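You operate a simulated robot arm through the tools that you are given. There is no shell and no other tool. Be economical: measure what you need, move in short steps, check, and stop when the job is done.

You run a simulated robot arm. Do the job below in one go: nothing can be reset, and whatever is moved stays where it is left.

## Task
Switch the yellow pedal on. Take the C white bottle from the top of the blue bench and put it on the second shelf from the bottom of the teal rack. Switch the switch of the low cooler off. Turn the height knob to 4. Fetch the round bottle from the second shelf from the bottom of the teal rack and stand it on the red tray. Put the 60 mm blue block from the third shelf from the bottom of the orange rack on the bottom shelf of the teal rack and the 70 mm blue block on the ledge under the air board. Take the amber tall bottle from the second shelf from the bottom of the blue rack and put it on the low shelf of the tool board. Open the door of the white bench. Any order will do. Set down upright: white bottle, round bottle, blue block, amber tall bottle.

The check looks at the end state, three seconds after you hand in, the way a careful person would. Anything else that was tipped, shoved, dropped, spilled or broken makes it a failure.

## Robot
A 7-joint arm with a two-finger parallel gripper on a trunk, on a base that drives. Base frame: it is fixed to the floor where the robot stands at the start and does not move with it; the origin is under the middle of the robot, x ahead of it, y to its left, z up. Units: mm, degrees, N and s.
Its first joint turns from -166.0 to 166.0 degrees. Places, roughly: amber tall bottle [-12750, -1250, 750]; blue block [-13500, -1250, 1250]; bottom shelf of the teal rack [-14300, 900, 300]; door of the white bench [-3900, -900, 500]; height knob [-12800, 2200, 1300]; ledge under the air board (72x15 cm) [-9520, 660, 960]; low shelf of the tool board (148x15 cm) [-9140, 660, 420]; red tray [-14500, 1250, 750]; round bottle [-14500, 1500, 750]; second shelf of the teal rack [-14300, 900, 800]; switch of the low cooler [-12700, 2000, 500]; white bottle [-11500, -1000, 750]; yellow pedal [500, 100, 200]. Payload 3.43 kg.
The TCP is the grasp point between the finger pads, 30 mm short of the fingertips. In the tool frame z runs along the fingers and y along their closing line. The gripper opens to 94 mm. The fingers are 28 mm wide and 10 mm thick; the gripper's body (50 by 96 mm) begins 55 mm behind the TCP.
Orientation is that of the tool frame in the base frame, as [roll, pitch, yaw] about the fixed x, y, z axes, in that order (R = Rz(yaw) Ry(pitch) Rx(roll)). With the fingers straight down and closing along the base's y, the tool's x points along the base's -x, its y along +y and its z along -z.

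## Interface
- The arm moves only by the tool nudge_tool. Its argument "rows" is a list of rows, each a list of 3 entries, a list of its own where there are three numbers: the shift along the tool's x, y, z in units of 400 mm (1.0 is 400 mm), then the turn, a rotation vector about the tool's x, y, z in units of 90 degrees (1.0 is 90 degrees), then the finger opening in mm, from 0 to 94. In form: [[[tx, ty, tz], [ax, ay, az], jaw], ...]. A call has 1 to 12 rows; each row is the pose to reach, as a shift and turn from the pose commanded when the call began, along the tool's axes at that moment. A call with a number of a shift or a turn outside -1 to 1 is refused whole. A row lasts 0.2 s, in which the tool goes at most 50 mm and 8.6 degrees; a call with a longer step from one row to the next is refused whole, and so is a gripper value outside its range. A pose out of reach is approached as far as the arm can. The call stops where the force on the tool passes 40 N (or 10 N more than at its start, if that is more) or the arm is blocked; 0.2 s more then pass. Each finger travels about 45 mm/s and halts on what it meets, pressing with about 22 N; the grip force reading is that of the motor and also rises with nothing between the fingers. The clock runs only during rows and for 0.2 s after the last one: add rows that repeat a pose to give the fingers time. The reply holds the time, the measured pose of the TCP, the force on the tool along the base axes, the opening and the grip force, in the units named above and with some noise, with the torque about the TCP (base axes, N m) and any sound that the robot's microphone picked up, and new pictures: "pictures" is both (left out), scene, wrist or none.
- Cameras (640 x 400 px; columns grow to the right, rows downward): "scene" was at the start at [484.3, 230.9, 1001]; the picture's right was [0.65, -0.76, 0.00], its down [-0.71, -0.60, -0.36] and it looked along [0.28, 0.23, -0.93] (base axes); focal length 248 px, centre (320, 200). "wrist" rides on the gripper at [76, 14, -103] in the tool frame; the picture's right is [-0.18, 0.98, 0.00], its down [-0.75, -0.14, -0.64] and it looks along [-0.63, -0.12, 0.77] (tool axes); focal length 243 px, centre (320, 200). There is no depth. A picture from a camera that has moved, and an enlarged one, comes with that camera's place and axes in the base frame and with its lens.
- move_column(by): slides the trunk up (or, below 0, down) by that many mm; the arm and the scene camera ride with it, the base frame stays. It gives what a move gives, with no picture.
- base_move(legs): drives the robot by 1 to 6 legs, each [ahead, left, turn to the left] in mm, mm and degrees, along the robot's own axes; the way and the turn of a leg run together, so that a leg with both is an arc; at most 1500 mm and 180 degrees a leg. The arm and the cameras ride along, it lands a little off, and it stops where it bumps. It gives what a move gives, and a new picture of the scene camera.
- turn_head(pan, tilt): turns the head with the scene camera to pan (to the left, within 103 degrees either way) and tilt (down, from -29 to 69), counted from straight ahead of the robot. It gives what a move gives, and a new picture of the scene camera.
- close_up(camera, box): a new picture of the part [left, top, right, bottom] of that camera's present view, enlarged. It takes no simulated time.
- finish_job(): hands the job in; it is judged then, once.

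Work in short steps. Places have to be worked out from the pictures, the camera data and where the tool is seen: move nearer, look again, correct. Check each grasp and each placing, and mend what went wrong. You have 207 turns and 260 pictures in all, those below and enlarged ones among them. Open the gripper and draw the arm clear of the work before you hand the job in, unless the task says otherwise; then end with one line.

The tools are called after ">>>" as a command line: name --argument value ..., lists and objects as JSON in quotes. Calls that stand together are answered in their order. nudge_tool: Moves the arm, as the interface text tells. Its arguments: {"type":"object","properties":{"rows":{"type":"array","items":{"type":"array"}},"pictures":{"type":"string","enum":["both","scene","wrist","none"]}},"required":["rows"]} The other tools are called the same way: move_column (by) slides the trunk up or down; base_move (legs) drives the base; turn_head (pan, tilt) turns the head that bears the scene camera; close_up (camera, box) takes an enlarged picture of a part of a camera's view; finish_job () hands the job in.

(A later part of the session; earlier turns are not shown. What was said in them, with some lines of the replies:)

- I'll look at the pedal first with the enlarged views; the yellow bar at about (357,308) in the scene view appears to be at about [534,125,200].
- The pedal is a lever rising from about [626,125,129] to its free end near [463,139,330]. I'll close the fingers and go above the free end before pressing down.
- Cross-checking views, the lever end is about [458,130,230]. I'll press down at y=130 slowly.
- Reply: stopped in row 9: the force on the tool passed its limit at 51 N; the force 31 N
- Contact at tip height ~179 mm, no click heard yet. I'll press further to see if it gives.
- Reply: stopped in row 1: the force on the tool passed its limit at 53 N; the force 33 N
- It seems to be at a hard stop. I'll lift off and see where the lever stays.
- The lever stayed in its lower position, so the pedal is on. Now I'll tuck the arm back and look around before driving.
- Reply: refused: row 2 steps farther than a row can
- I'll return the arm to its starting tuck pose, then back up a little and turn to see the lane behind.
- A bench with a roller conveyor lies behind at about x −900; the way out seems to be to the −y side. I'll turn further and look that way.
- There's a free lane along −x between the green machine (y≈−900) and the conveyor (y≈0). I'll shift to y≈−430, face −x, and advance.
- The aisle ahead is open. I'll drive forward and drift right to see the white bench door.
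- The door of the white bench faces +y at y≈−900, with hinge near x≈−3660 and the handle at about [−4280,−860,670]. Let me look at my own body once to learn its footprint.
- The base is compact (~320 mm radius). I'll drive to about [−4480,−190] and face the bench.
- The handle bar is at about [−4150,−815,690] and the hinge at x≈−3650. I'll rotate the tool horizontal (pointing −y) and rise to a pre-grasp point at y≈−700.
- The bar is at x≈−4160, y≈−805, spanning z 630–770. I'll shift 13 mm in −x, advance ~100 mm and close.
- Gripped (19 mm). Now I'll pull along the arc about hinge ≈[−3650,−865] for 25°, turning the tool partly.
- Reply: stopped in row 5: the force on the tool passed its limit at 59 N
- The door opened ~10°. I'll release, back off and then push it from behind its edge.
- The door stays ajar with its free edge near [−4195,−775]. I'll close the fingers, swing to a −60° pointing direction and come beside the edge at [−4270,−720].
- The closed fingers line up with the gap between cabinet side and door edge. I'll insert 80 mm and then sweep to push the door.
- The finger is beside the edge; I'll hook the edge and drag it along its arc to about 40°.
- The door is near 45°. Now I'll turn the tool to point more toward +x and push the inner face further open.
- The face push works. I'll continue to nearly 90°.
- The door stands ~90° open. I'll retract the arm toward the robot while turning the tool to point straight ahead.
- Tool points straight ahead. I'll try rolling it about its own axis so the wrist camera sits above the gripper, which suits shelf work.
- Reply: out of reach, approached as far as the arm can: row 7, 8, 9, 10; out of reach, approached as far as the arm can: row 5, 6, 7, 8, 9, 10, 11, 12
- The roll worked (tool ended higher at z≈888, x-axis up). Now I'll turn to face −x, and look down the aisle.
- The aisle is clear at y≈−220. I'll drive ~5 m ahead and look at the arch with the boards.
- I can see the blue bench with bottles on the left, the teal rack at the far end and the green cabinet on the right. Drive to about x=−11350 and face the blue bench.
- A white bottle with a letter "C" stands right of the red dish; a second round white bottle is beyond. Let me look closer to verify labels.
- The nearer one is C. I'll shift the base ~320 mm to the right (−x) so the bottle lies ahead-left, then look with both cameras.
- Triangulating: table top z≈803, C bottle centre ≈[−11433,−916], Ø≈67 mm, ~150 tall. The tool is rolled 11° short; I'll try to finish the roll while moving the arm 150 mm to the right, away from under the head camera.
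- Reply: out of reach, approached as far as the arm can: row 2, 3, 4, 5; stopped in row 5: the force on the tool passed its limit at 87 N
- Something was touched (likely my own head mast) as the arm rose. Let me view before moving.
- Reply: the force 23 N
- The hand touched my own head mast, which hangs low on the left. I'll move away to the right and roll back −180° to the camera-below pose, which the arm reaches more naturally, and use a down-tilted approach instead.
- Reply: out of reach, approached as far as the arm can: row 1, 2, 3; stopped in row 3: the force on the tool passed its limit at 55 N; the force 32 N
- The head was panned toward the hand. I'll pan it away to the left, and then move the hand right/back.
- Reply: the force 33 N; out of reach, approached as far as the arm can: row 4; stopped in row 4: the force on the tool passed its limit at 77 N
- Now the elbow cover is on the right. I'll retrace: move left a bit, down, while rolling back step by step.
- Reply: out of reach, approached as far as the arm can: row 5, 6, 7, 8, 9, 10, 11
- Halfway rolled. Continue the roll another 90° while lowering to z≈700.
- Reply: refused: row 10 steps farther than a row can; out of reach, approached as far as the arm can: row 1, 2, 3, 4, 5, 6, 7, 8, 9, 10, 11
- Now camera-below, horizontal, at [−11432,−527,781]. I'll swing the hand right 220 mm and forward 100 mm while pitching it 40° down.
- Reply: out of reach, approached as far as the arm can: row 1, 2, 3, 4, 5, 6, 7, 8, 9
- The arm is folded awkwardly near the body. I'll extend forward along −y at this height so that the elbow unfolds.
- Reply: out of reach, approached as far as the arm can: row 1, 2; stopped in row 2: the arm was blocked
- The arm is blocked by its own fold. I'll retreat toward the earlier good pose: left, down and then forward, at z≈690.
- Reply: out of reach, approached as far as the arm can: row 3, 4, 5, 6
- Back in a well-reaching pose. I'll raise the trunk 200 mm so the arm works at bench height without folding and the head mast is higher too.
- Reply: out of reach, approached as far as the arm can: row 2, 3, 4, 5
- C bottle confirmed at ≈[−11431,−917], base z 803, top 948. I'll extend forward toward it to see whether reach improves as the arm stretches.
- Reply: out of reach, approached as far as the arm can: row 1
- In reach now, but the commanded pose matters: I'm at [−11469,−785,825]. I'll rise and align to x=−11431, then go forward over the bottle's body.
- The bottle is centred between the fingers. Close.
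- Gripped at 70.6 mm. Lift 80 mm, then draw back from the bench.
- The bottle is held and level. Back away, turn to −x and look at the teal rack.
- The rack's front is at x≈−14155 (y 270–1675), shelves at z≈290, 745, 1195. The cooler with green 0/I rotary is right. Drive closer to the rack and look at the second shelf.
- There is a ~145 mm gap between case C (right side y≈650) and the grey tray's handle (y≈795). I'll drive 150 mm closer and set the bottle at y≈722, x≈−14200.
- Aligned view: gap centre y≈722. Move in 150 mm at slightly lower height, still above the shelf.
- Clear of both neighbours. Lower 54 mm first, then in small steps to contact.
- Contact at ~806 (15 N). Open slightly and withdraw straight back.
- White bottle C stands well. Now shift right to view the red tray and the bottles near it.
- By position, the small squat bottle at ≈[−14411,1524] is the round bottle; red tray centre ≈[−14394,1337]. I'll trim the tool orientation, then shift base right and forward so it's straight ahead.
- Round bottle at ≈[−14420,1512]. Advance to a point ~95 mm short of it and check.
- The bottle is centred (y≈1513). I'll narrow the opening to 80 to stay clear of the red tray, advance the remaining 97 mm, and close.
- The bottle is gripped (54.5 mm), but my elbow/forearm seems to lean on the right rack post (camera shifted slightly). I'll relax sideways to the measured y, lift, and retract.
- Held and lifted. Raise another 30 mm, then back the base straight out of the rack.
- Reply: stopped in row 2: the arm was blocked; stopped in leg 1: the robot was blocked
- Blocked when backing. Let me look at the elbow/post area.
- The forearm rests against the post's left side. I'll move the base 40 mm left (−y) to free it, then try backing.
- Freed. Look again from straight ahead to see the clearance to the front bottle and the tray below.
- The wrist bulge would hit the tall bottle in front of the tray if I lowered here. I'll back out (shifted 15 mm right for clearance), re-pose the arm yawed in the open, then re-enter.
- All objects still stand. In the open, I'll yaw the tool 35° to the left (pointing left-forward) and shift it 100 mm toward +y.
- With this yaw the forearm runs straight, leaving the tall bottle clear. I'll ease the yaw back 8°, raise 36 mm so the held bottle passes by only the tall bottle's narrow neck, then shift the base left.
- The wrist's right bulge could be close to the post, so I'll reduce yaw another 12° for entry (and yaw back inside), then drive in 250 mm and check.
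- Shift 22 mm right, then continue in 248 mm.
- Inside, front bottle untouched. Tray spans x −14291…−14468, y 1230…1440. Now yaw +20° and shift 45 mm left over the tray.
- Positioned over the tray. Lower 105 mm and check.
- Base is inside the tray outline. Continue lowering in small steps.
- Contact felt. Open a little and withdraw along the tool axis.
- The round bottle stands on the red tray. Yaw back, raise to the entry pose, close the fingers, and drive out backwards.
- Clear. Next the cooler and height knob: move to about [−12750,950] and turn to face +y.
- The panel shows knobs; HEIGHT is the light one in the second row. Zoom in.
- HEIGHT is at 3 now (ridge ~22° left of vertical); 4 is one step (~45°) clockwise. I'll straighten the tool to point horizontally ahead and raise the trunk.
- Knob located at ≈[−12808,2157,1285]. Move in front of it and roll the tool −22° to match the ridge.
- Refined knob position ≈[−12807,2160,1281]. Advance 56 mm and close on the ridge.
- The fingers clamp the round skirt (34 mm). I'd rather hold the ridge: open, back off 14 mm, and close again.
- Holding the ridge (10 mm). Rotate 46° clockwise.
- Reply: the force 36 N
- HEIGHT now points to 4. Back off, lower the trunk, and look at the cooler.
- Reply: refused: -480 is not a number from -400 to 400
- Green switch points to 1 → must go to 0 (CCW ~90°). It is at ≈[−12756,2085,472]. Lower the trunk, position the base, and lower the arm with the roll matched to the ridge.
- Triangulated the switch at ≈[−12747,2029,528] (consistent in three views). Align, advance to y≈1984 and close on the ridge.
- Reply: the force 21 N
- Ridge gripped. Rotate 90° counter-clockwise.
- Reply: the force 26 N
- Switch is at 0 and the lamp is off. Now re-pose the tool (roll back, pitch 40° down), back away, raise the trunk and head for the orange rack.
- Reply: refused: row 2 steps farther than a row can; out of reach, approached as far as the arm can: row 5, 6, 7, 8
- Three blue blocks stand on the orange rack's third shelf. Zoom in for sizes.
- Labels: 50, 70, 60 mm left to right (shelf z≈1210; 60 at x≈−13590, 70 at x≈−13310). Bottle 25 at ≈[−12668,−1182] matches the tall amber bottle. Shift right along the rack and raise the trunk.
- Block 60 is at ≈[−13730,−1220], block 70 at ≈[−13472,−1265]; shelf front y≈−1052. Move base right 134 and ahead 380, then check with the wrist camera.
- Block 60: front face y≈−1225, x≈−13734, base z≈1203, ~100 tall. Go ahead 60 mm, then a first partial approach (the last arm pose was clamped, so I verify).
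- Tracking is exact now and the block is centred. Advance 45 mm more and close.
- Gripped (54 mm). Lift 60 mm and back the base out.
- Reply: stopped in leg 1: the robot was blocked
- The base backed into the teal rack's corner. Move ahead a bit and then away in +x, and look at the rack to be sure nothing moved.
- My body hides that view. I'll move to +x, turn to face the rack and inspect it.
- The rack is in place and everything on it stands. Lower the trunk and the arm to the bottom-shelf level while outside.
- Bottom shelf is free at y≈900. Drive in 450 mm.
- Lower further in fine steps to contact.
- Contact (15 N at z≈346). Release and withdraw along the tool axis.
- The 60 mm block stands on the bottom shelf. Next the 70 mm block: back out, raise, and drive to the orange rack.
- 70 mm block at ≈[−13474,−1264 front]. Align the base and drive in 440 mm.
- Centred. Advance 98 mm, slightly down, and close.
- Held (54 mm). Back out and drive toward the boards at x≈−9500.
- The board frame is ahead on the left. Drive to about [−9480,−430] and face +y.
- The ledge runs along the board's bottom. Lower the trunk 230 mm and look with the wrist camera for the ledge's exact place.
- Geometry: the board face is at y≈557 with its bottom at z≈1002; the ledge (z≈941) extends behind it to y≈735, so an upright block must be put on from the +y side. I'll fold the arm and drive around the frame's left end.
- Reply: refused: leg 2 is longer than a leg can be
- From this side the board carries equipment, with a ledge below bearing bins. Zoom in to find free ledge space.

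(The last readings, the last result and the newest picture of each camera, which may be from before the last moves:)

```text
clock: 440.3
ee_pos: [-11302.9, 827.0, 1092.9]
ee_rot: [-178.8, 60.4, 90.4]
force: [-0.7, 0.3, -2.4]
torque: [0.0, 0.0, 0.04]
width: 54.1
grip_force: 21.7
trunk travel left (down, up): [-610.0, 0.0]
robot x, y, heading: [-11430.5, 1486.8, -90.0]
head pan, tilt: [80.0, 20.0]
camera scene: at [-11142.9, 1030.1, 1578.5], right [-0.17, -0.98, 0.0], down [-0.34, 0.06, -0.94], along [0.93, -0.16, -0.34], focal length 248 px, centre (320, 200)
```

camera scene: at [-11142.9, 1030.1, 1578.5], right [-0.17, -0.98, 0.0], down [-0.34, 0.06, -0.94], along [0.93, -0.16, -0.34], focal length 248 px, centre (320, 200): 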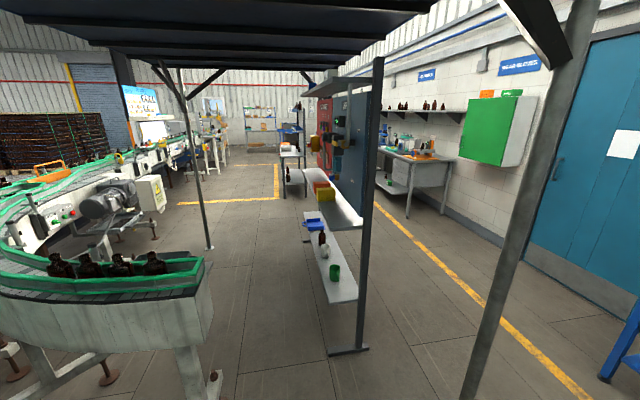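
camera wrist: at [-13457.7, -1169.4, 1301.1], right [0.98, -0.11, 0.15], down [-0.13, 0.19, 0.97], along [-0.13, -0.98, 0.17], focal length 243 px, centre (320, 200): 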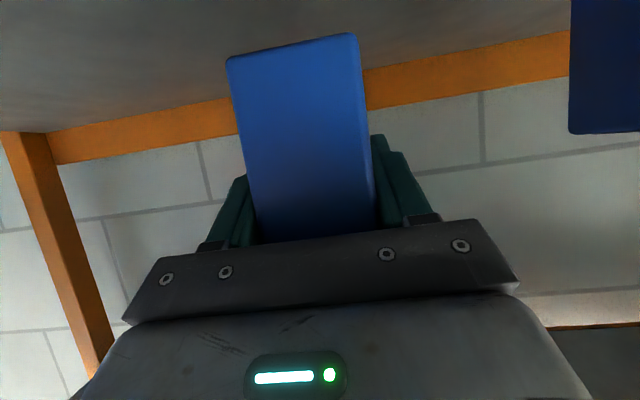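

The near end of the ledge (x −9880…−9500) is free and open from the left; the conveyor leaves little room behind, so I'll approach diagonally with heading −30° from about [−10580,980].

>>> base_move --legs '[[0, 0, 60], [690, -17, 0]]'

>>> nudge_tool --rows '[[[-0.02, 0, 0.09], [0, 0, 0], 30], [[-0.05, 0, 0.19], [0, 0, 0], 30], [[-0.08, 0, 0.29], [0, 0, 0], 30], [[-0.1, 0, 0.39], [0, 0, 0], 30], [[-0.122, 0, 0.4775], [0, 0, 0], 30]]' --pictures "none"

>>> turn_head --pan 0 --tilt 40

```text
clock: 446.8
ee_pos: [-10194.8, 904.1, 1093.5]
ee_rot: [-179.0, 60.4, 150.3]
force: [-1.0, -0.7, -3.3]
torque: [0.06, -0.01, -0.02]
width: 54.0
grip_force: 22.1
trunk travel left (down, up): [-610.0, 0.0]
robot x, y, heading: [-10830.9, 1125.6, -30.0]
head pan, tilt: [80.0, 20.0]
camera scene: at [-10291.5, 1145.1, 1578.5], right [0.77, -0.64, 0.0], down [-0.22, -0.26, -0.94], along [0.6, 0.72, -0.34], focal length 248 px, centre (320, 200)
```

scene: 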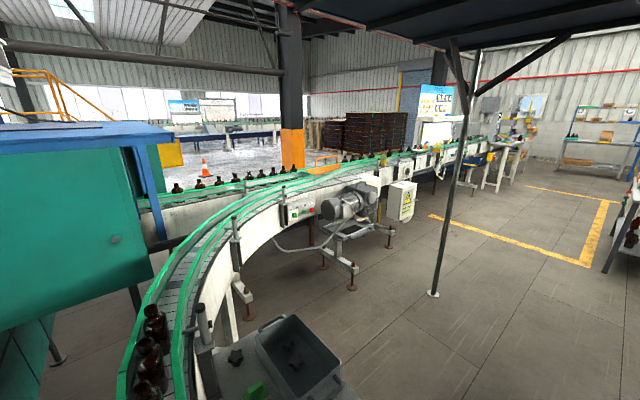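

```text
clock: 448.0
ee_pos: [-10031.3, 806.4, 1039.8]
ee_rot: [-178.9, 60.5, 150.2]
force: [0.2, -1.4, -2.3]
torque: [-0.01, -0.03, -0.01]
width: 54.4
grip_force: 21.9
trunk travel left (down, up): [-610.0, 0.0]
robot x, y, heading: [-10832.7, 1127.6, -29.9]
head pan, tilt: [80.0, 20.0]
```

```text
clock: 449.5
ee_pos: [-10031.1, 807.6, 1039.6]
ee_rot: [-178.9, 60.4, 150.2]
force: [-0.3, 0.7, -2.7]
torque: [0.01, 0.0, 0.0]
width: 54.3
grip_force: 21.9
trunk travel left (down, up): [-610.0, 0.0]
robot x, y, heading: [-10826.7, 1128.0, -30.2]
head pan, tilt: [0.0, 40.0]
camera scene: at [-10277.4, 1031.2, 1547.1], right [-0.5, -0.87, 0.0], down [-0.56, 0.32, -0.77], along [0.66, -0.38, -0.64], focal length 248 px, centre (320, 200)
```

scene: 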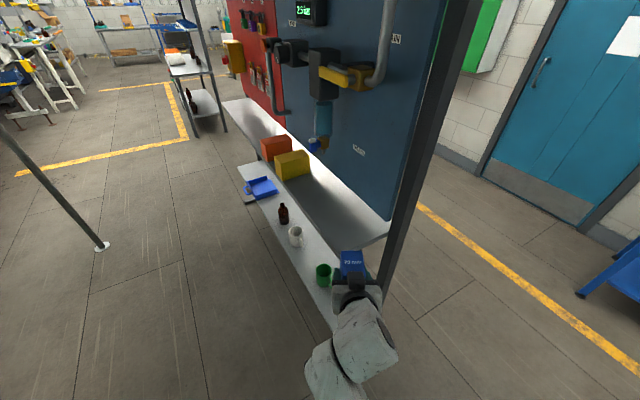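

>>> close_up --camera "scene" --box '[270, 130, 430, 300]'

>>> close_up --camera "wrist" --box '[0, 0, 640, 400]'

```text
2.35 times, centred on (350, 215) of scene
camera zoom: at [-10277.4, 1031.2, 1547.1], right [-0.5, -0.87, 0.0], down [-0.56, 0.32, -0.77], along [0.66, -0.38, -0.64], focal length 585 px, centre (249, 165)
```

zoom: 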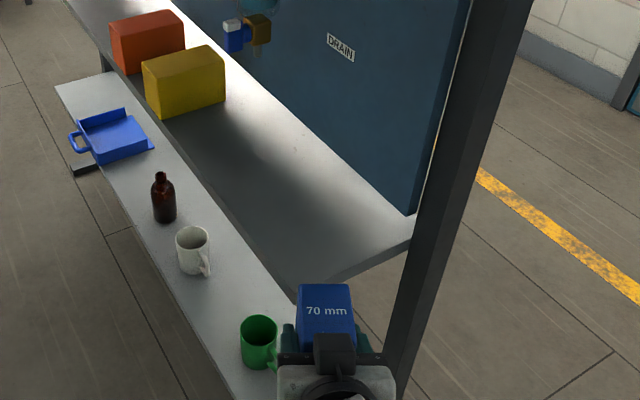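

```text
1.00 times, centred on (320, 200) of wrist (not enlarged: the box is as wide or as high as the picture)
camera zoom: at [-10133.2, 882.9, 1024.2], right [0.58, 0.8, 0.15], down [-0.23, -0.02, 0.97], along [0.78, -0.6, 0.17], focal length 243 px, centre (320, 200)
```

zoom: 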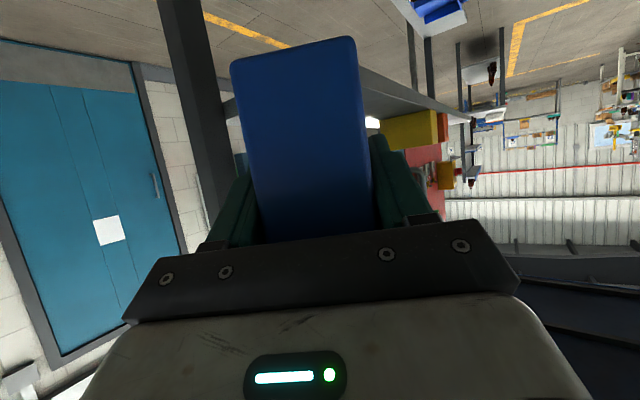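

Ledge confirmed: y≈585–739, left corner [−9890,739], free up to the yellow bin at x≈−9500. Drive 288 mm ahead along the heading.

>>> base_move --legs '[[288, 0, 0]]'

```text
clock: 451.5
ee_pos: [-9780.8, 662.1, 1039.5]
ee_rot: [-178.8, 60.3, 150.4]
force: [0.3, 0.6, -2.1]
torque: [-0.01, -0.02, -0.02]
width: 54.2
grip_force: 21.5
trunk travel left (down, up): [-610.0, 0.0]
robot x, y, heading: [-10581.1, 978.4, -29.9]
head pan, tilt: [0.0, 40.0]
camera scene: at [-10026.2, 885.9, 1547.1], right [-0.5, -0.87, 0.0], down [-0.56, 0.32, -0.77], along [0.66, -0.38, -0.64], focal length 248 px, centre (320, 200)
```

scene: 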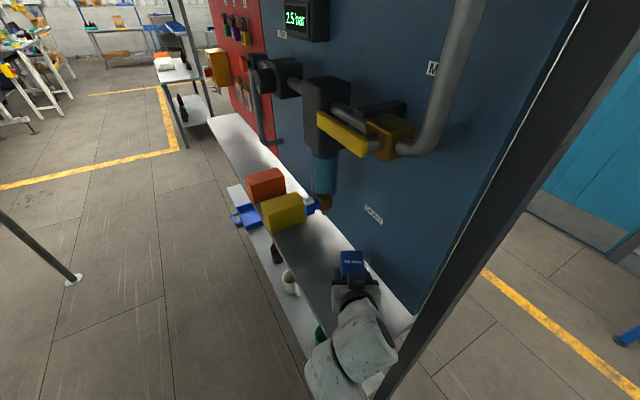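

Over the ledge. Lower 36 mm and then in fine steps.

>>> nudge_tool --rows '[[[0.035, 0, 0.02], [0, 0, 0], 30], [[0.0783, 0, 0.0445], [0, 0, 0], 30], [[0.0783, 0, 0.0445], [0, 0, 0], 30]]' --pictures "wrist"

>>> nudge_tool --rows '[[[0.008, 0, 0.0045], [0, 0, 0], 30], [[0.015, 0, 0.0085], [0, 0, 0], 30], [[0.018, 0, 0.01], [0, 0, 0], 30], [[0.018, 0, 0.01], [0, 0, 0], 30]]' --pictures "none"

```text
clock: 452.3
ee_pos: [-9779.4, 661.2, 1005.7]
ee_rot: [-179.2, 60.7, 150.2]
force: [0.9, 0.2, 16.4]
torque: [0.4, -0.26, 0.06]
width: 54.1
grip_force: 21.9
trunk travel left (down, up): [-610.0, 0.0]
robot x, y, heading: [-10578.7, 981.8, -30.0]
head pan, tilt: [0.0, 40.0]
camera wrist: at [-9881.4, 736.2, 990.3], right [0.58, 0.8, 0.15], down [-0.23, -0.02, 0.97], along [0.78, -0.6, 0.18], focal length 243 px, centre (320, 200)
```

wrist: 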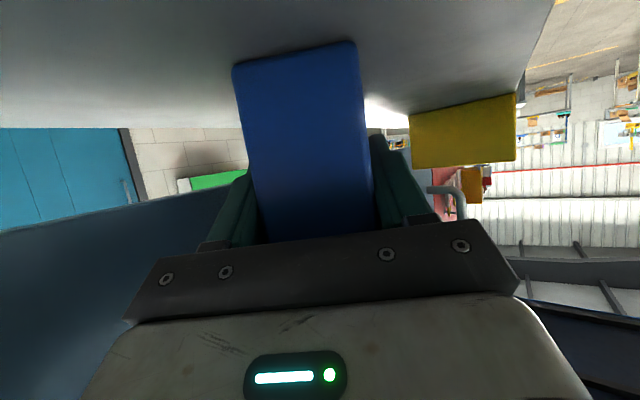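

```text
clock: 453.3
ee_pos: [-9781.0, 660.4, 996.0]
ee_rot: [-178.9, 60.4, 150.2]
force: [-1.9, -1.5, 14.7]
torque: [0.36, -0.17, 0.1]
width: 54.3
grip_force: 21.5
trunk travel left (down, up): [-610.0, 0.0]
robot x, y, heading: [-10582.3, 980.6, -30.0]
head pan, tilt: [0.0, 40.0]
```

Contact felt (block resting). Release and withdraw along the tool axis.

>>> nudge_tool --rows '[[[0, 0, 0], [0, 0, 0], 64], [[0, 0, 0], [0, 0, 0], 74], [[0, 0, -0.05], [0, 0, 0], 76], [[0, 0, -0.14], [0, 0, 0], 76], [[0, 0, -0.25], [0, 0, 0], 76], [[0, 0, -0.36], [0, 0, 0], 60]]'

```text
clock: 454.7
ee_pos: [-9889.4, 725.7, 1067.5]
ee_rot: [-178.9, 60.2, 150.2]
force: [-0.3, -0.1, 0.3]
torque: [0.01, 0.0, 0.01]
width: 60.2
grip_force: 0.0
trunk travel left (down, up): [-610.0, 0.0]
robot x, y, heading: [-10583.6, 983.8, -30.1]
head pan, tilt: [0.0, 40.0]
camera scene: at [-10026.2, 885.9, 1547.1], right [-0.5, -0.87, 0.0], down [-0.56, 0.32, -0.77], along [0.66, -0.38, -0.64], focal length 248 px, centre (320, 200)
camera wrist: at [-9990.7, 801.4, 1051.0], right [0.58, 0.8, 0.15], down [-0.23, -0.02, 0.97], along [0.78, -0.6, 0.17], focal length 243 px, centre (320, 200)
```

scene: 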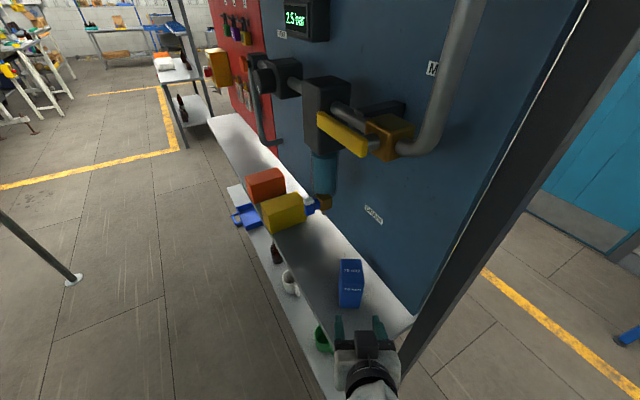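
wrist: 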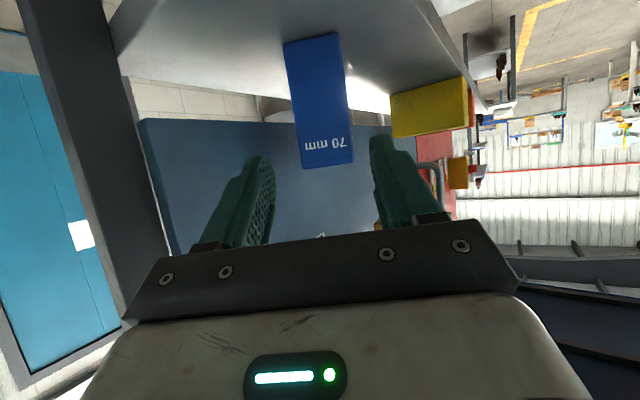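

The 70 mm block stands on the ledge. Now fetch the tall amber bottle: back off, lower the trunk, and drive to the blue rack.

>>> base_move --legs '[[-250, 0, 0], [-606, -350, 0], [0, 0, -60], [0, -1300, 0], [1150, 0, 0]]'

>>> move_column --by -280

>>> turn_head --pan 0 --tilt 40

```text
clock: 474.3
ee_pos: [-12651.2, -800.3, 1065.6]
ee_rot: [-178.9, 60.3, 90.9]
force: [0.0, 0.1, -0.3]
torque: [0.0, 0.03, 0.02]
width: 59.8
grip_force: 0.0
trunk travel left (down, up): [-610.0, 0.0]
robot x, y, heading: [-12781.3, -76.1, -89.2]
head pan, tilt: [0.0, 40.0]
camera scene: at [-12582.2, -600.7, 1547.1], right [-1.0, -0.01, 0.0], down [-0.01, 0.64, -0.77], along [0.01, -0.77, -0.64], focal length 248 px, centre (320, 200)
```

scene: 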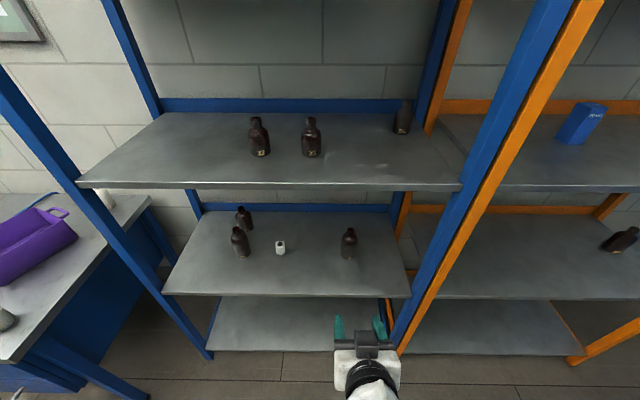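

```text
clock: 477.1
ee_pos: [-12650.6, -799.9, 787.1]
ee_rot: [-178.9, 60.5, 90.9]
force: [-0.4, 0.0, 0.7]
torque: [0.01, -0.02, 0.0]
width: 60.1
grip_force: 0.0
trunk travel left (down, up): [-330.0, 280.0]
robot x, y, heading: [-12777.5, -74.8, -89.3]
head pan, tilt: [0.0, 40.0]
```

```text
clock: 477.7
ee_pos: [-12650.2, -801.2, 786.3]
ee_rot: [-178.7, 60.3, 90.9]
force: [0.0, 0.5, -0.1]
torque: [0.0, 0.01, 0.01]
width: 60.0
grip_force: 0.1
trunk travel left (down, up): [-330.0, 280.0]
robot x, y, heading: [-12784.0, -75.3, -89.2]
head pan, tilt: [0.0, 40.0]
camera scene: at [-12582.2, -600.7, 1267.1], right [-1.0, -0.01, 0.0], down [-0.01, 0.64, -0.77], along [0.01, -0.77, -0.64], focal length 248 px, centre (320, 200)
```

scene: 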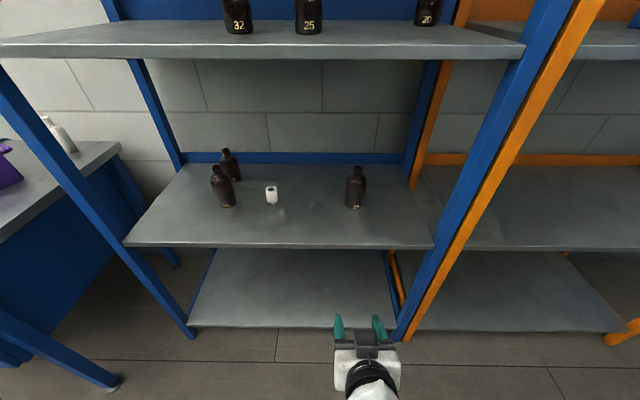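

Tall bottle at ≈[−12691,−1245], shelf z≈698, height ~165 mm. Align and drive ahead 275 mm.

>>> base_move --legs '[[0, -45, -0.5], [275, 0, 0]]'

>>> nudge_tool --rows '[[[0, 0, 0], [0, 0, 0], 80], [[0, 0, 0], [0, 0, 0], 94], [[0, 0, 0], [0, 0, 0], 94]]' --pictures "wrist"

```text
clock: 480.1
ee_pos: [-12701.9, -1078.9, 786.4]
ee_rot: [-178.9, 60.3, 90.3]
force: [0.8, -0.5, -0.2]
torque: [0.01, 0.01, -0.02]
width: 60.1
grip_force: 0.1
trunk travel left (down, up): [-330.0, 280.0]
robot x, y, heading: [-12826.7, -348.3, -90.0]
head pan, tilt: [0.0, 40.0]
camera scene: at [-12631.6, -879.5, 1267.1], right [-1.0, 0.0, 0.0], down [0.0, 0.64, -0.77], along [0.0, -0.77, -0.64], focal length 248 px, centre (320, 200)
```

scene: 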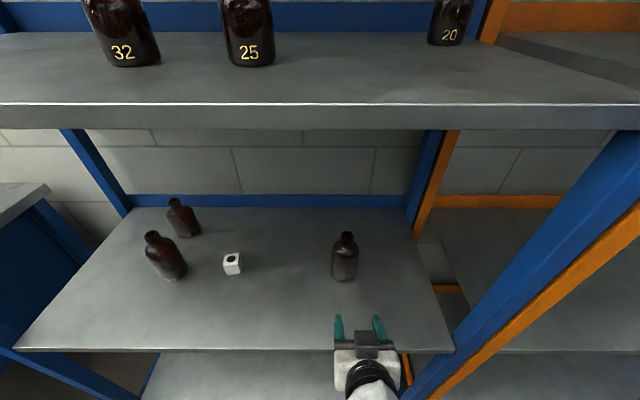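

```text
clock: 480.9
ee_pos: [-12702.6, -1077.9, 786.5]
ee_rot: [-179.0, 60.3, 90.4]
force: [-0.3, 0.8, 0.1]
torque: [-0.01, -0.02, 0.03]
width: 94.1
grip_force: 0.0
trunk travel left (down, up): [-330.0, 280.0]
robot x, y, heading: [-12826.1, -355.6, -90.4]
head pan, tilt: [0.0, 40.0]
camera wrist: at [-12686.1, -952.8, 770.7], right [0.98, -0.1, 0.15], down [-0.13, 0.19, 0.97], along [-0.13, -0.98, 0.17], focal length 243 px, centre (320, 200)
```

wrist: 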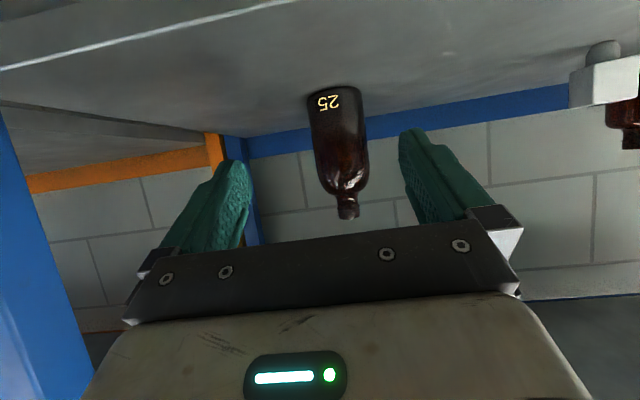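

Bottle 25 centred; approach 162 mm and close.

>>> nudge_tool --rows '[[[-0.02, 0.0275, 0.07], [0, 0, 0], 94], [[-0.05, 0.0275, 0.15], [0, 0, 0], 94], [[-0.08, 0.0275, 0.23], [0, 0, 0], 94], [[-0.11, 0.0275, 0.31], [0, 0, 0], 94], [[-0.1435, 0.0275, 0.3845], [0, 0, 0], 94], [[-0.1435, 0.0275, 0.3845], [0, 0, 0], 94]]'

```text
clock: 482.4
ee_pos: [-12692.6, -1241.1, 758.6]
ee_rot: [-178.9, 60.3, 90.3]
force: [-1.0, 0.3, -0.9]
torque: [-0.02, 0.0, 0.02]
width: 93.7
grip_force: 0.0
trunk travel left (down, up): [-330.0, 280.0]
robot x, y, heading: [-12824.5, -354.7, -89.9]
head pan, tilt: [0.0, 40.0]
camera scene: at [-12631.6, -879.6, 1267.1], right [-1.0, 0.0, 0.0], down [0.0, 0.64, -0.77], along [0.0, -0.77, -0.64], focal length 248 px, centre (320, 200)
camera wrist: at [-12677.5, -1115.7, 744.2], right [0.98, -0.1, 0.15], down [-0.13, 0.19, 0.97], along [-0.13, -0.98, 0.17], focal length 243 px, centre (320, 200)
```

scene: 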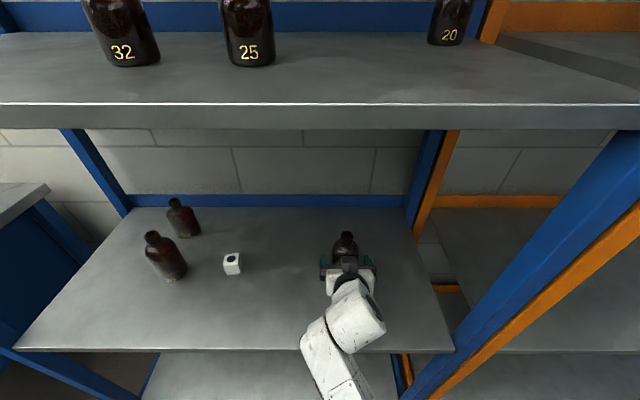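
wrist: 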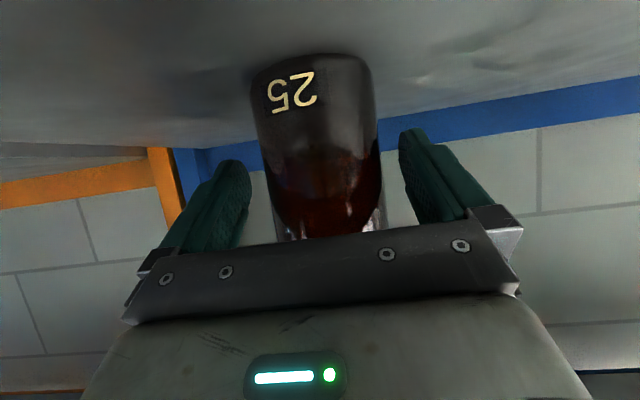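

Bottle lies between the fingers. Close, then lift 70 mm.

>>> nudge_tool --rows '[[[0, 0, 0], [0, 0, 0], 75], [[0, 0, 0], [0, 0, 0], 50], [[0, 0, 0], [0, 0, 0], 30], [[0, 0, 0], [0, 0, 0], 30], [[0, 0, 0], [0, 0, 0], 30]]' --pictures "none"

>>> nudge_tool --rows '[[[-0.05, 0, -0.028], [0, 0, 0], 30], [[-0.1, 0, -0.057], [0, 0, 0], 30], [[-0.152, 0, -0.086], [0, 0, 0], 30], [[-0.152, 0, -0.086], [0, 0, 0], 30]]' --pictures "wrist"

```text
clock: 483.6
ee_pos: [-12692.6, -1241.5, 759.6]
ee_rot: [-178.9, 60.4, 90.3]
force: [0.9, -0.5, 0.3]
torque: [-0.02, 0.02, 0.04]
width: 68.7
grip_force: 21.7
trunk travel left (down, up): [-330.0, 280.0]
robot x, y, heading: [-12825.2, -351.6, -89.9]
head pan, tilt: [0.0, 40.0]
```

```text
clock: 484.6
ee_pos: [-12692.7, -1240.5, 829.2]
ee_rot: [-178.7, 60.3, 90.5]
force: [-0.1, -0.2, -2.5]
torque: [0.03, 0.01, -0.05]
width: 68.8
grip_force: 22.2
trunk travel left (down, up): [-330.0, 280.0]
robot x, y, heading: [-12829.8, -348.7, -89.8]
head pan, tilt: [0.0, 40.0]
camera wrist: at [-12677.4, -1114.5, 814.5], right [0.98, -0.1, 0.15], down [-0.13, 0.19, 0.97], along [-0.13, -0.98, 0.17], focal length 243 px, centre (320, 200)
```

wrist: 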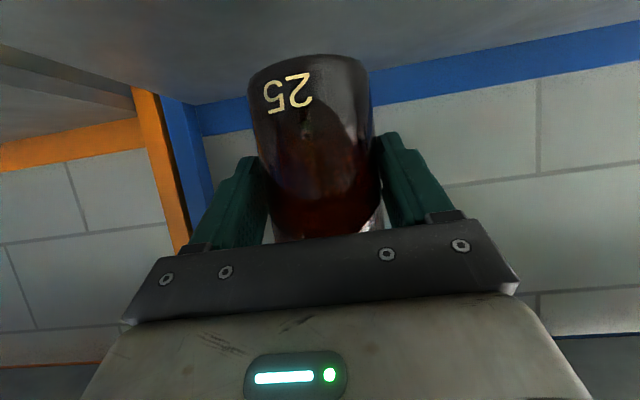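

Gripped (68.7 mm) and lifted. Back out, retract the arm slightly, and drive to the tool board.

>>> base_move --legs '[[-420, 0, 0]]'

>>> nudge_tool --rows '[[[0.04, 0, -0.07], [0, 0, 0], 30], [[0.08, 0, -0.14], [0, 0, 0], 30], [[0.12, 0, -0.2], [0, 0, 0], 30], [[0.148, 0, -0.261], [0, 0, 0], 30]]' --pictures "none"

>>> base_move --legs '[[0, 750, 0], [0, 0, 90], [1200, 0, 0], [1000, -480, 0], [1000, 0, 0]]'

```text
clock: 487.1
ee_pos: [-12696.1, -825.5, 829.7]
ee_rot: [-178.9, 60.3, 90.2]
force: [-0.6, -0.3, -2.1]
torque: [0.03, 0.0, 0.0]
width: 68.6
grip_force: 21.9
trunk travel left (down, up): [-330.0, 280.0]
robot x, y, heading: [-12825.7, 62.0, -90.1]
head pan, tilt: [0.0, 40.0]
camera scene: at [-12633.1, -464.7, 1267.0], right [-1.0, 0.0, 0.0], down [0.0, 0.64, -0.77], along [0.0, -0.77, -0.64], focal length 248 px, centre (320, 200)
```

scene: 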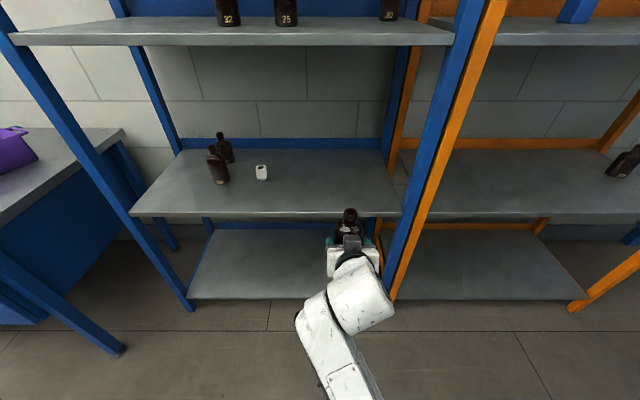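

```text
clock: 488.1
ee_pos: [-12694.1, -705.3, 829.7]
ee_rot: [-179.0, 60.3, 90.2]
force: [0.2, -0.3, -1.2]
torque: [0.01, 0.0, -0.04]
width: 68.7
grip_force: 21.9
trunk travel left (down, up): [-330.0, 280.0]
robot x, y, heading: [-12827.7, 62.1, -90.1]
head pan, tilt: [0.0, 40.0]
```

```text
clock: 511.9
ee_pos: [-8084.1, -276.0, 829.6]
ee_rot: [-178.9, 60.3, -178.5]
force: [0.5, -0.8, -1.7]
torque: [0.01, -0.01, 0.01]
width: 64.5
grip_force: 22.4
trunk travel left (down, up): [-330.0, 280.0]
robot x, y, heading: [-8847.3, -424.9, 1.1]
head pan, tilt: [0.0, 40.0]
camera scene: at [-8327.5, -219.9, 1267.1], right [0.02, -1.0, 0.0], down [-0.64, -0.01, -0.77], along [0.77, 0.02, -0.64], focal length 248 px, centre (320, 200)
```

scene: 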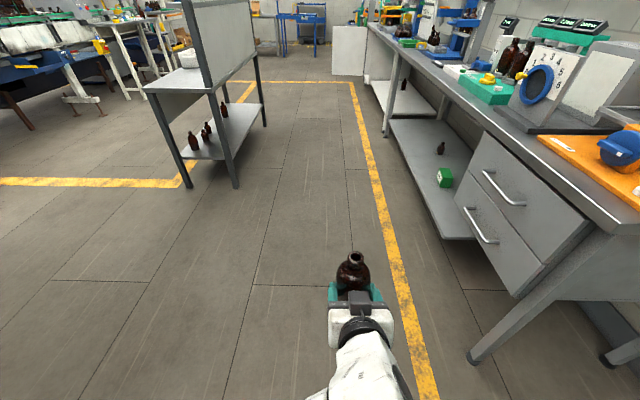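

The grip width changed to 64.5 — check the bottle in the hand.

>>> close_up --camera "wrist" --box '[0, 0, 640, 400]'

>>> close_up --camera "scene" --box '[290, 230, 430, 340]'

```text
1.00 times, centred on (320, 200) of wrist (not enlarged: the box is as wide or as high as the picture)
camera zoom: at [-8211.2, -264.0, 814.8], right [0.08, 0.99, 0.15], down [-0.18, -0.13, 0.97], along [0.98, -0.11, 0.17], focal length 243 px, centre (320, 200)
```

zoom: 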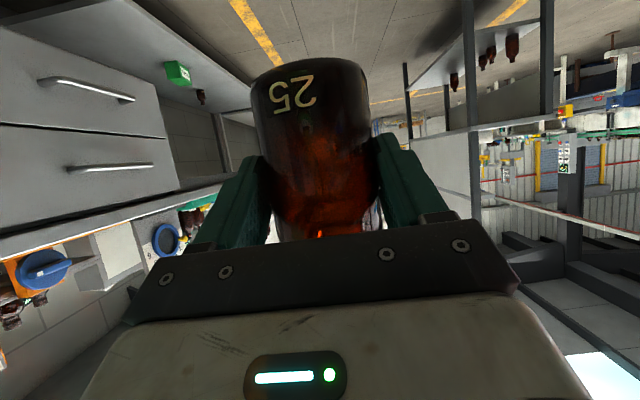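

```text
3.64 times, centred on (360, 285) of scene
camera zoom: at [-8327.5, -219.9, 1267.1], right [0.02, -1.0, 0.0], down [-0.64, -0.01, -0.77], along [0.77, 0.02, -0.64], focal length 903 px, centre (174, -109)
```

zoom: 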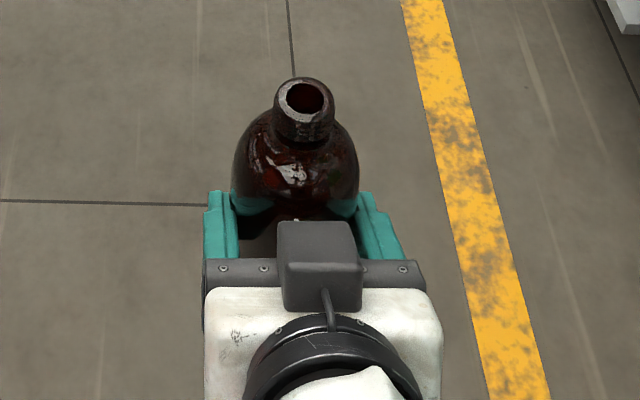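

The bottle slid ~12 mm forward in the pads but is still held upright. I'll turn gently to face the board and check.

>>> base_move --legs '[[0, 0, 45], [0, 0, 44]]'

>>> close_up --camera "wrist" --box '[0, 0, 640, 400]'

```text
clock: 516.4
ee_pos: [-8989.1, 340.2, 831.0]
ee_rot: [-178.8, 60.3, -89.2]
force: [-0.5, -0.7, -1.4]
torque: [-0.03, 0.03, 0.02]
width: 64.5
grip_force: 21.8
trunk travel left (down, up): [-330.0, 280.0]
robot x, y, heading: [-8849.6, -426.2, 90.7]
head pan, tilt: [0.0, 40.0]
camera scene: at [-9050.2, 98.5, 1267.1], right [1.0, 0.01, 0.0], down [0.01, -0.64, -0.77], along [-0.01, 0.77, -0.64], focal length 248 px, centre (320, 200)
```

scene: 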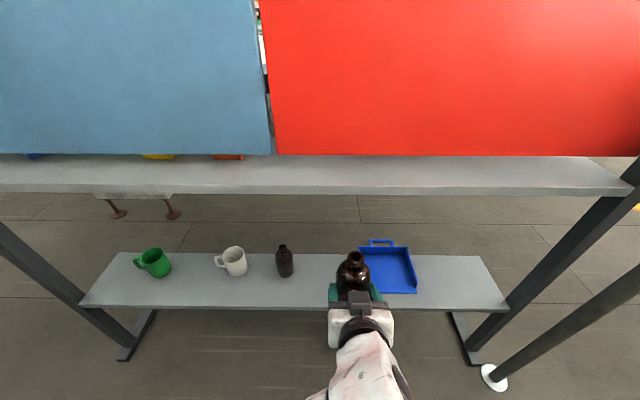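

```text
1.00 times, centred on (320, 200) of wrist (not enlarged: the box is as wide or as high as the picture)
camera zoom: at [-9004.3, 213.1, 814.8], right [-0.98, 0.09, 0.15], down [0.13, -0.19, 0.97], along [0.12, 0.98, 0.17], focal length 243 px, centre (320, 200)
```

zoom: 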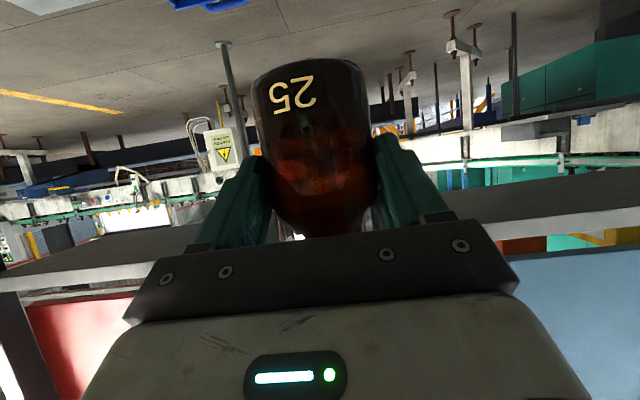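

Stable. The gap between the small bottle (x≈−9196) and the blue dustpan (left edge ≈−8900) is free; I'll use x≈−9030. Lower the trunk 300 mm and shift/advance.

>>> move_column --by -290

>>> base_move --legs '[[0, 40, -0.7], [180, 0, 0]]'

>>> close_up --camera "wrist" --box '[0, 0, 640, 400]'

```text
clock: 519.3
ee_pos: [-8989.2, 340.1, 540.6]
ee_rot: [-178.9, 60.3, -89.2]
force: [0.0, -0.3, -1.9]
torque: [-0.04, 0.04, 0.0]
width: 64.7
grip_force: 21.9
trunk travel left (down, up): [-40.0, 570.0]
robot x, y, heading: [-8850.6, -424.9, 90.6]
head pan, tilt: [0.0, 40.0]
```

```text
clock: 521.3
ee_pos: [-9022.4, 524.6, 539.3]
ee_rot: [-179.0, 60.3, -89.9]
force: [-1.0, -0.2, -1.5]
torque: [-0.06, 0.02, -0.01]
width: 64.6
grip_force: 22.2
trunk travel left (down, up): [-40.0, 570.0]
robot x, y, heading: [-8889.1, -243.6, 90.0]
head pan, tilt: [0.0, 40.0]
camera scene: at [-9084.1, 283.4, 977.1], right [1.0, 0.0, 0.0], down [0.0, -0.64, -0.77], along [0.0, 0.77, -0.64], focal length 248 px, centre (320, 200)
```

scene: 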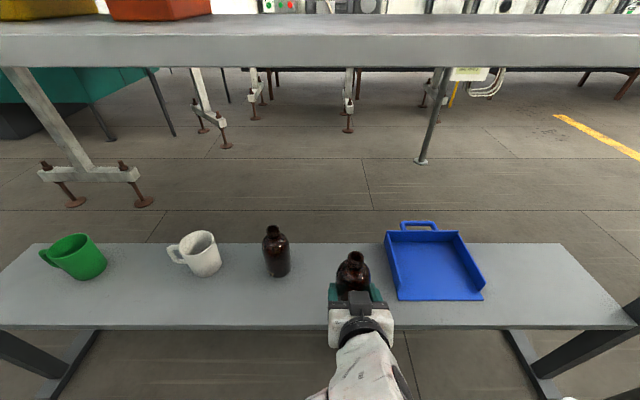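

```text
1.00 times, centred on (320, 200) of wrist (not enlarged: the box is as wide or as high as the picture)
camera zoom: at [-9037.0, 397.4, 524.7], right [-0.98, 0.11, 0.15], down [0.13, -0.19, 0.97], along [0.13, 0.98, 0.17], focal length 243 px, centre (320, 200)
```

zoom: 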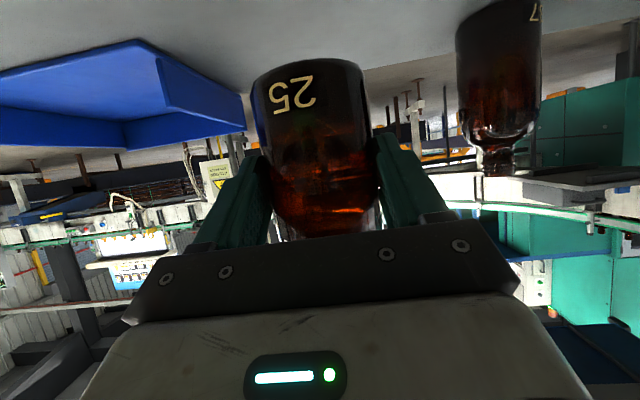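

Shelf surface z≈432, y≈514–755; gap centre x≈−9032. Advance 110 mm.

>>> base_move --legs '[[110, 5, 0]]'

>>> nudge_tool --rows '[[[0.03, 0, 0.017], [0, 0, 0], 30], [[0.055, 0, 0.031], [0, 0, 0], 30], [[0.072, 0, 0.041], [0, 0, 0], 30], [[0.072, 0, 0.041], [0, 0, 0], 30]]' --pictures "wrist"

```text
clock: 522.5
ee_pos: [-9027.8, 636.8, 539.8]
ee_rot: [-178.9, 60.3, -89.8]
force: [-0.1, -0.1, -1.9]
torque: [-0.02, 0.02, 0.0]
width: 64.5
grip_force: 22.2
trunk travel left (down, up): [-40.0, 570.0]
robot x, y, heading: [-8892.3, -134.1, 90.1]
head pan, tilt: [0.0, 40.0]
camera scene: at [-9089.8, 394.9, 977.1], right [1.0, 0.0, 0.0], down [0.0, -0.64, -0.77], along [0.0, 0.77, -0.64], focal length 248 px, centre (320, 200)
```

scene: 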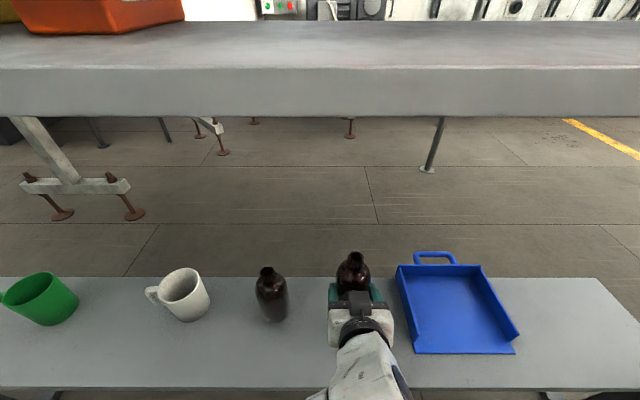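

```text
clock: 523.5
ee_pos: [-9026.5, 637.1, 508.1]
ee_rot: [-178.9, 60.3, -89.9]
force: [-1.0, -0.3, -1.6]
torque: [-0.05, 0.01, 0.01]
width: 64.5
grip_force: 22.0
trunk travel left (down, up): [-40.0, 570.0]
robot x, y, heading: [-8893.0, -131.4, 89.7]
head pan, tilt: [0.0, 40.0]
camera wrist: at [-9042.5, 508.8, 492.1], right [-0.98, 0.1, 0.15], down [0.13, -0.19, 0.97], along [0.13, 0.98, 0.17], focal length 243 px, centre (320, 200)
```

wrist: 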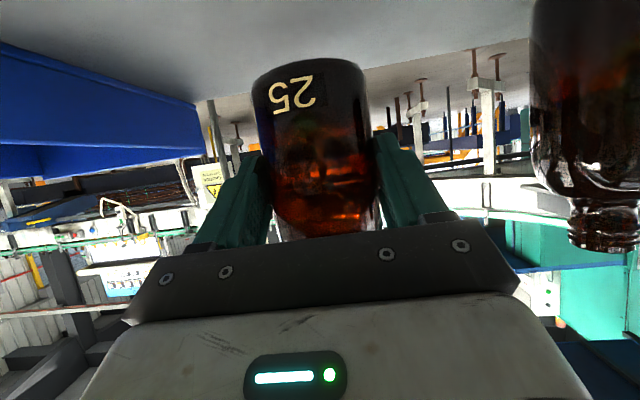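

Lower in fine steps to contact.

>>> nudge_tool --rows '[[[0.011, 0, 0.006], [0, 0, 0], 30], [[0.022, 0, 0.0125], [0, 0, 0], 30], [[0.03, 0, 0.017], [0, 0, 0], 30], [[0.03, 0, 0.017], [0, 0, 0], 30]]' --pictures "none"

```text
clock: 524.5
ee_pos: [-9027.4, 635.5, 493.5]
ee_rot: [-178.9, 60.4, -89.9]
force: [0.4, -0.7, -1.5]
torque: [-0.05, -0.03, -0.02]
width: 64.6
grip_force: 21.8
trunk travel left (down, up): [-40.0, 570.0]
robot x, y, heading: [-8898.2, -129.8, 89.9]
head pan, tilt: [0.0, 40.0]
```

>>> nudge_tool --rows '[[[0.0087, 0, 0.005], [0, 0, 0], 30], [[0.017, 0, 0.01], [0, 0, 0], 30], [[0.022, 0, 0.0125], [0, 0, 0], 30], [[0.022, 0, 0.0125], [0, 0, 0], 30]]' --pictures "wrist"

```text
clock: 525.5
ee_pos: [-9026.6, 636.8, 484.0]
ee_rot: [-178.8, 60.2, -89.8]
force: [0.9, -0.4, -1.8]
torque: [-0.02, 0.0, -0.03]
width: 64.5
grip_force: 22.5
trunk travel left (down, up): [-40.0, 570.0]
robot x, y, heading: [-8894.5, -129.9, 90.1]
head pan, tilt: [0.0, 40.0]
camera wrist: at [-9042.4, 509.1, 467.7], right [-0.98, 0.1, 0.15], down [0.13, -0.19, 0.97], along [0.13, 0.98, 0.17], focal length 243 px, centre (320, 200)
```

wrist: 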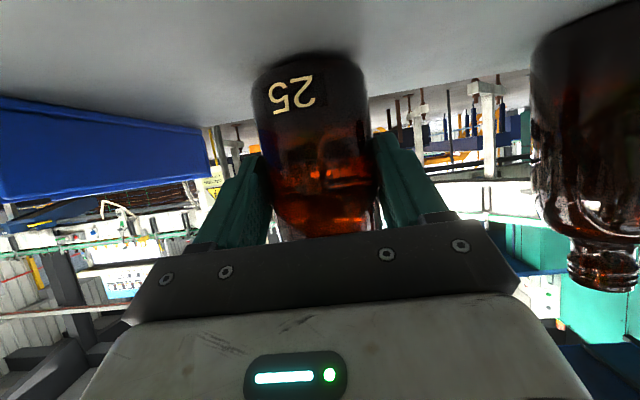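

>>> nudge_tool --rows '[[[0.0087, 0, 0.005], [0, 0, 0], 30], [[0.0152, 0, 0.0087], [0, 0, 0], 30], [[0.0196, 0, 0.011], [0, 0, 0], 30], [[0.0196, 0, 0.011], [0, 0, 0], 30]]' --pictures "none"

```text
clock: 526.5
ee_pos: [-9026.6, 635.6, 475.0]
ee_rot: [-179.1, 60.3, -89.7]
force: [-0.2, 3.6, 12.0]
torque: [0.4, 0.34, -0.06]
width: 64.4
grip_force: 22.0
trunk travel left (down, up): [-40.0, 570.0]
robot x, y, heading: [-8895.7, -132.3, 89.9]
head pan, tilt: [0.0, 40.0]
```

Contact (12 N). Press 3 mm more to seat it flat, then release slowly and withdraw along the tool axis.

>>> nudge_tool --rows '[[[0.0065, 0, 0.0037], [0, 0, 0], 30], [[0.0065, 0, 0.0037], [0, 0, 0], 68], [[0.0065, 0, 0.0037], [0, 0, 0], 76], [[0.0065, 0, 0.0037], [0, 0, 0], 84], [[0.007, 0, -0.03], [0, 0, 0], 88], [[0.007, 0, -0.12], [0, 0, 0], 88], [[0.007, 0, -0.23], [0, 0, 0], 88], [[0.007, 0, -0.33], [0, 0, 0], 80]]'

```text
clock: 528.3
ee_pos: [-9029.8, 520.9, 536.0]
ee_rot: [-178.9, 60.3, -89.8]
force: [0.2, -0.4, 0.2]
torque: [0.08, 0.0, 0.01]
width: 79.9
grip_force: 0.1
trunk travel left (down, up): [-40.0, 570.0]
robot x, y, heading: [-8890.9, -128.1, 90.4]
head pan, tilt: [0.0, 40.0]
camera scene: at [-9089.8, 395.0, 977.1], right [1.0, 0.0, 0.0], down [0.0, -0.64, -0.77], along [0.0, 0.77, -0.64], focal length 248 px, centre (320, 200)
camera wrist: at [-9045.6, 393.4, 521.1], right [-0.98, 0.1, 0.15], down [0.13, -0.19, 0.97], along [0.13, 0.98, 0.17], focal length 243 px, centre (320, 200)
```

scene: 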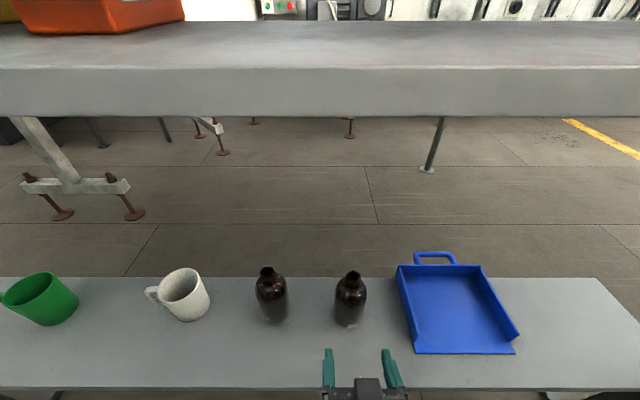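
wrist: 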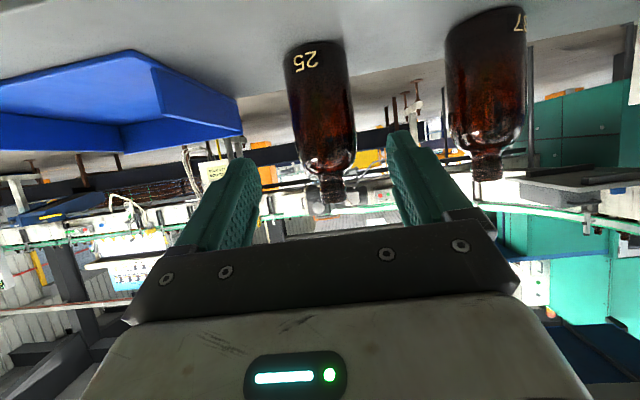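

The amber bottle stands upright between its neighbours. I'll back away so the arm is clear, then hand in.

>>> base_move --legs '[[-250, 0, 0]]'

```text
clock: 530.1
ee_pos: [-9034.1, 268.4, 536.6]
ee_rot: [-179.0, 60.3, -89.4]
force: [0.2, -0.5, 0.3]
torque: [0.0, 0.0, 0.02]
width: 79.7
grip_force: 0.0
trunk travel left (down, up): [-40.0, 570.0]
robot x, y, heading: [-8896.4, -381.4, 90.4]
head pan, tilt: [0.0, 40.0]
camera scene: at [-9092.6, 141.6, 977.1], right [1.0, 0.01, 0.0], down [0.0, -0.64, -0.77], along [-0.01, 0.77, -0.64], focal length 248 px, centre (320, 200)
```

scene: 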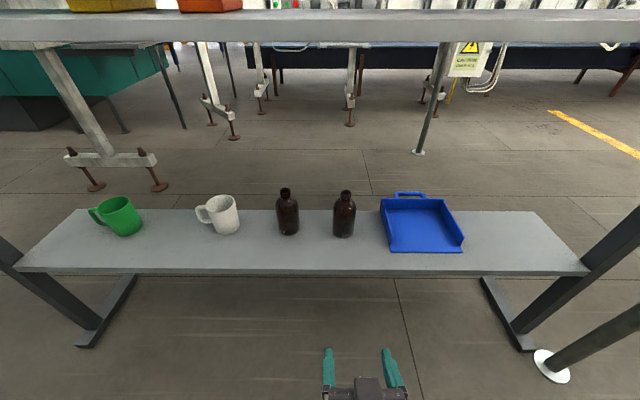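

Everything is in place and the arm is clear; handing in.

>>> finish_job

```text
The job is handed in.
```

I finished every item on the list and handed the job in. The yellow pedal stayed down after I pressed it, but I took "down" to mean on. The base bumped the teal rack once; it looked unmoved, with everything on it still standing.
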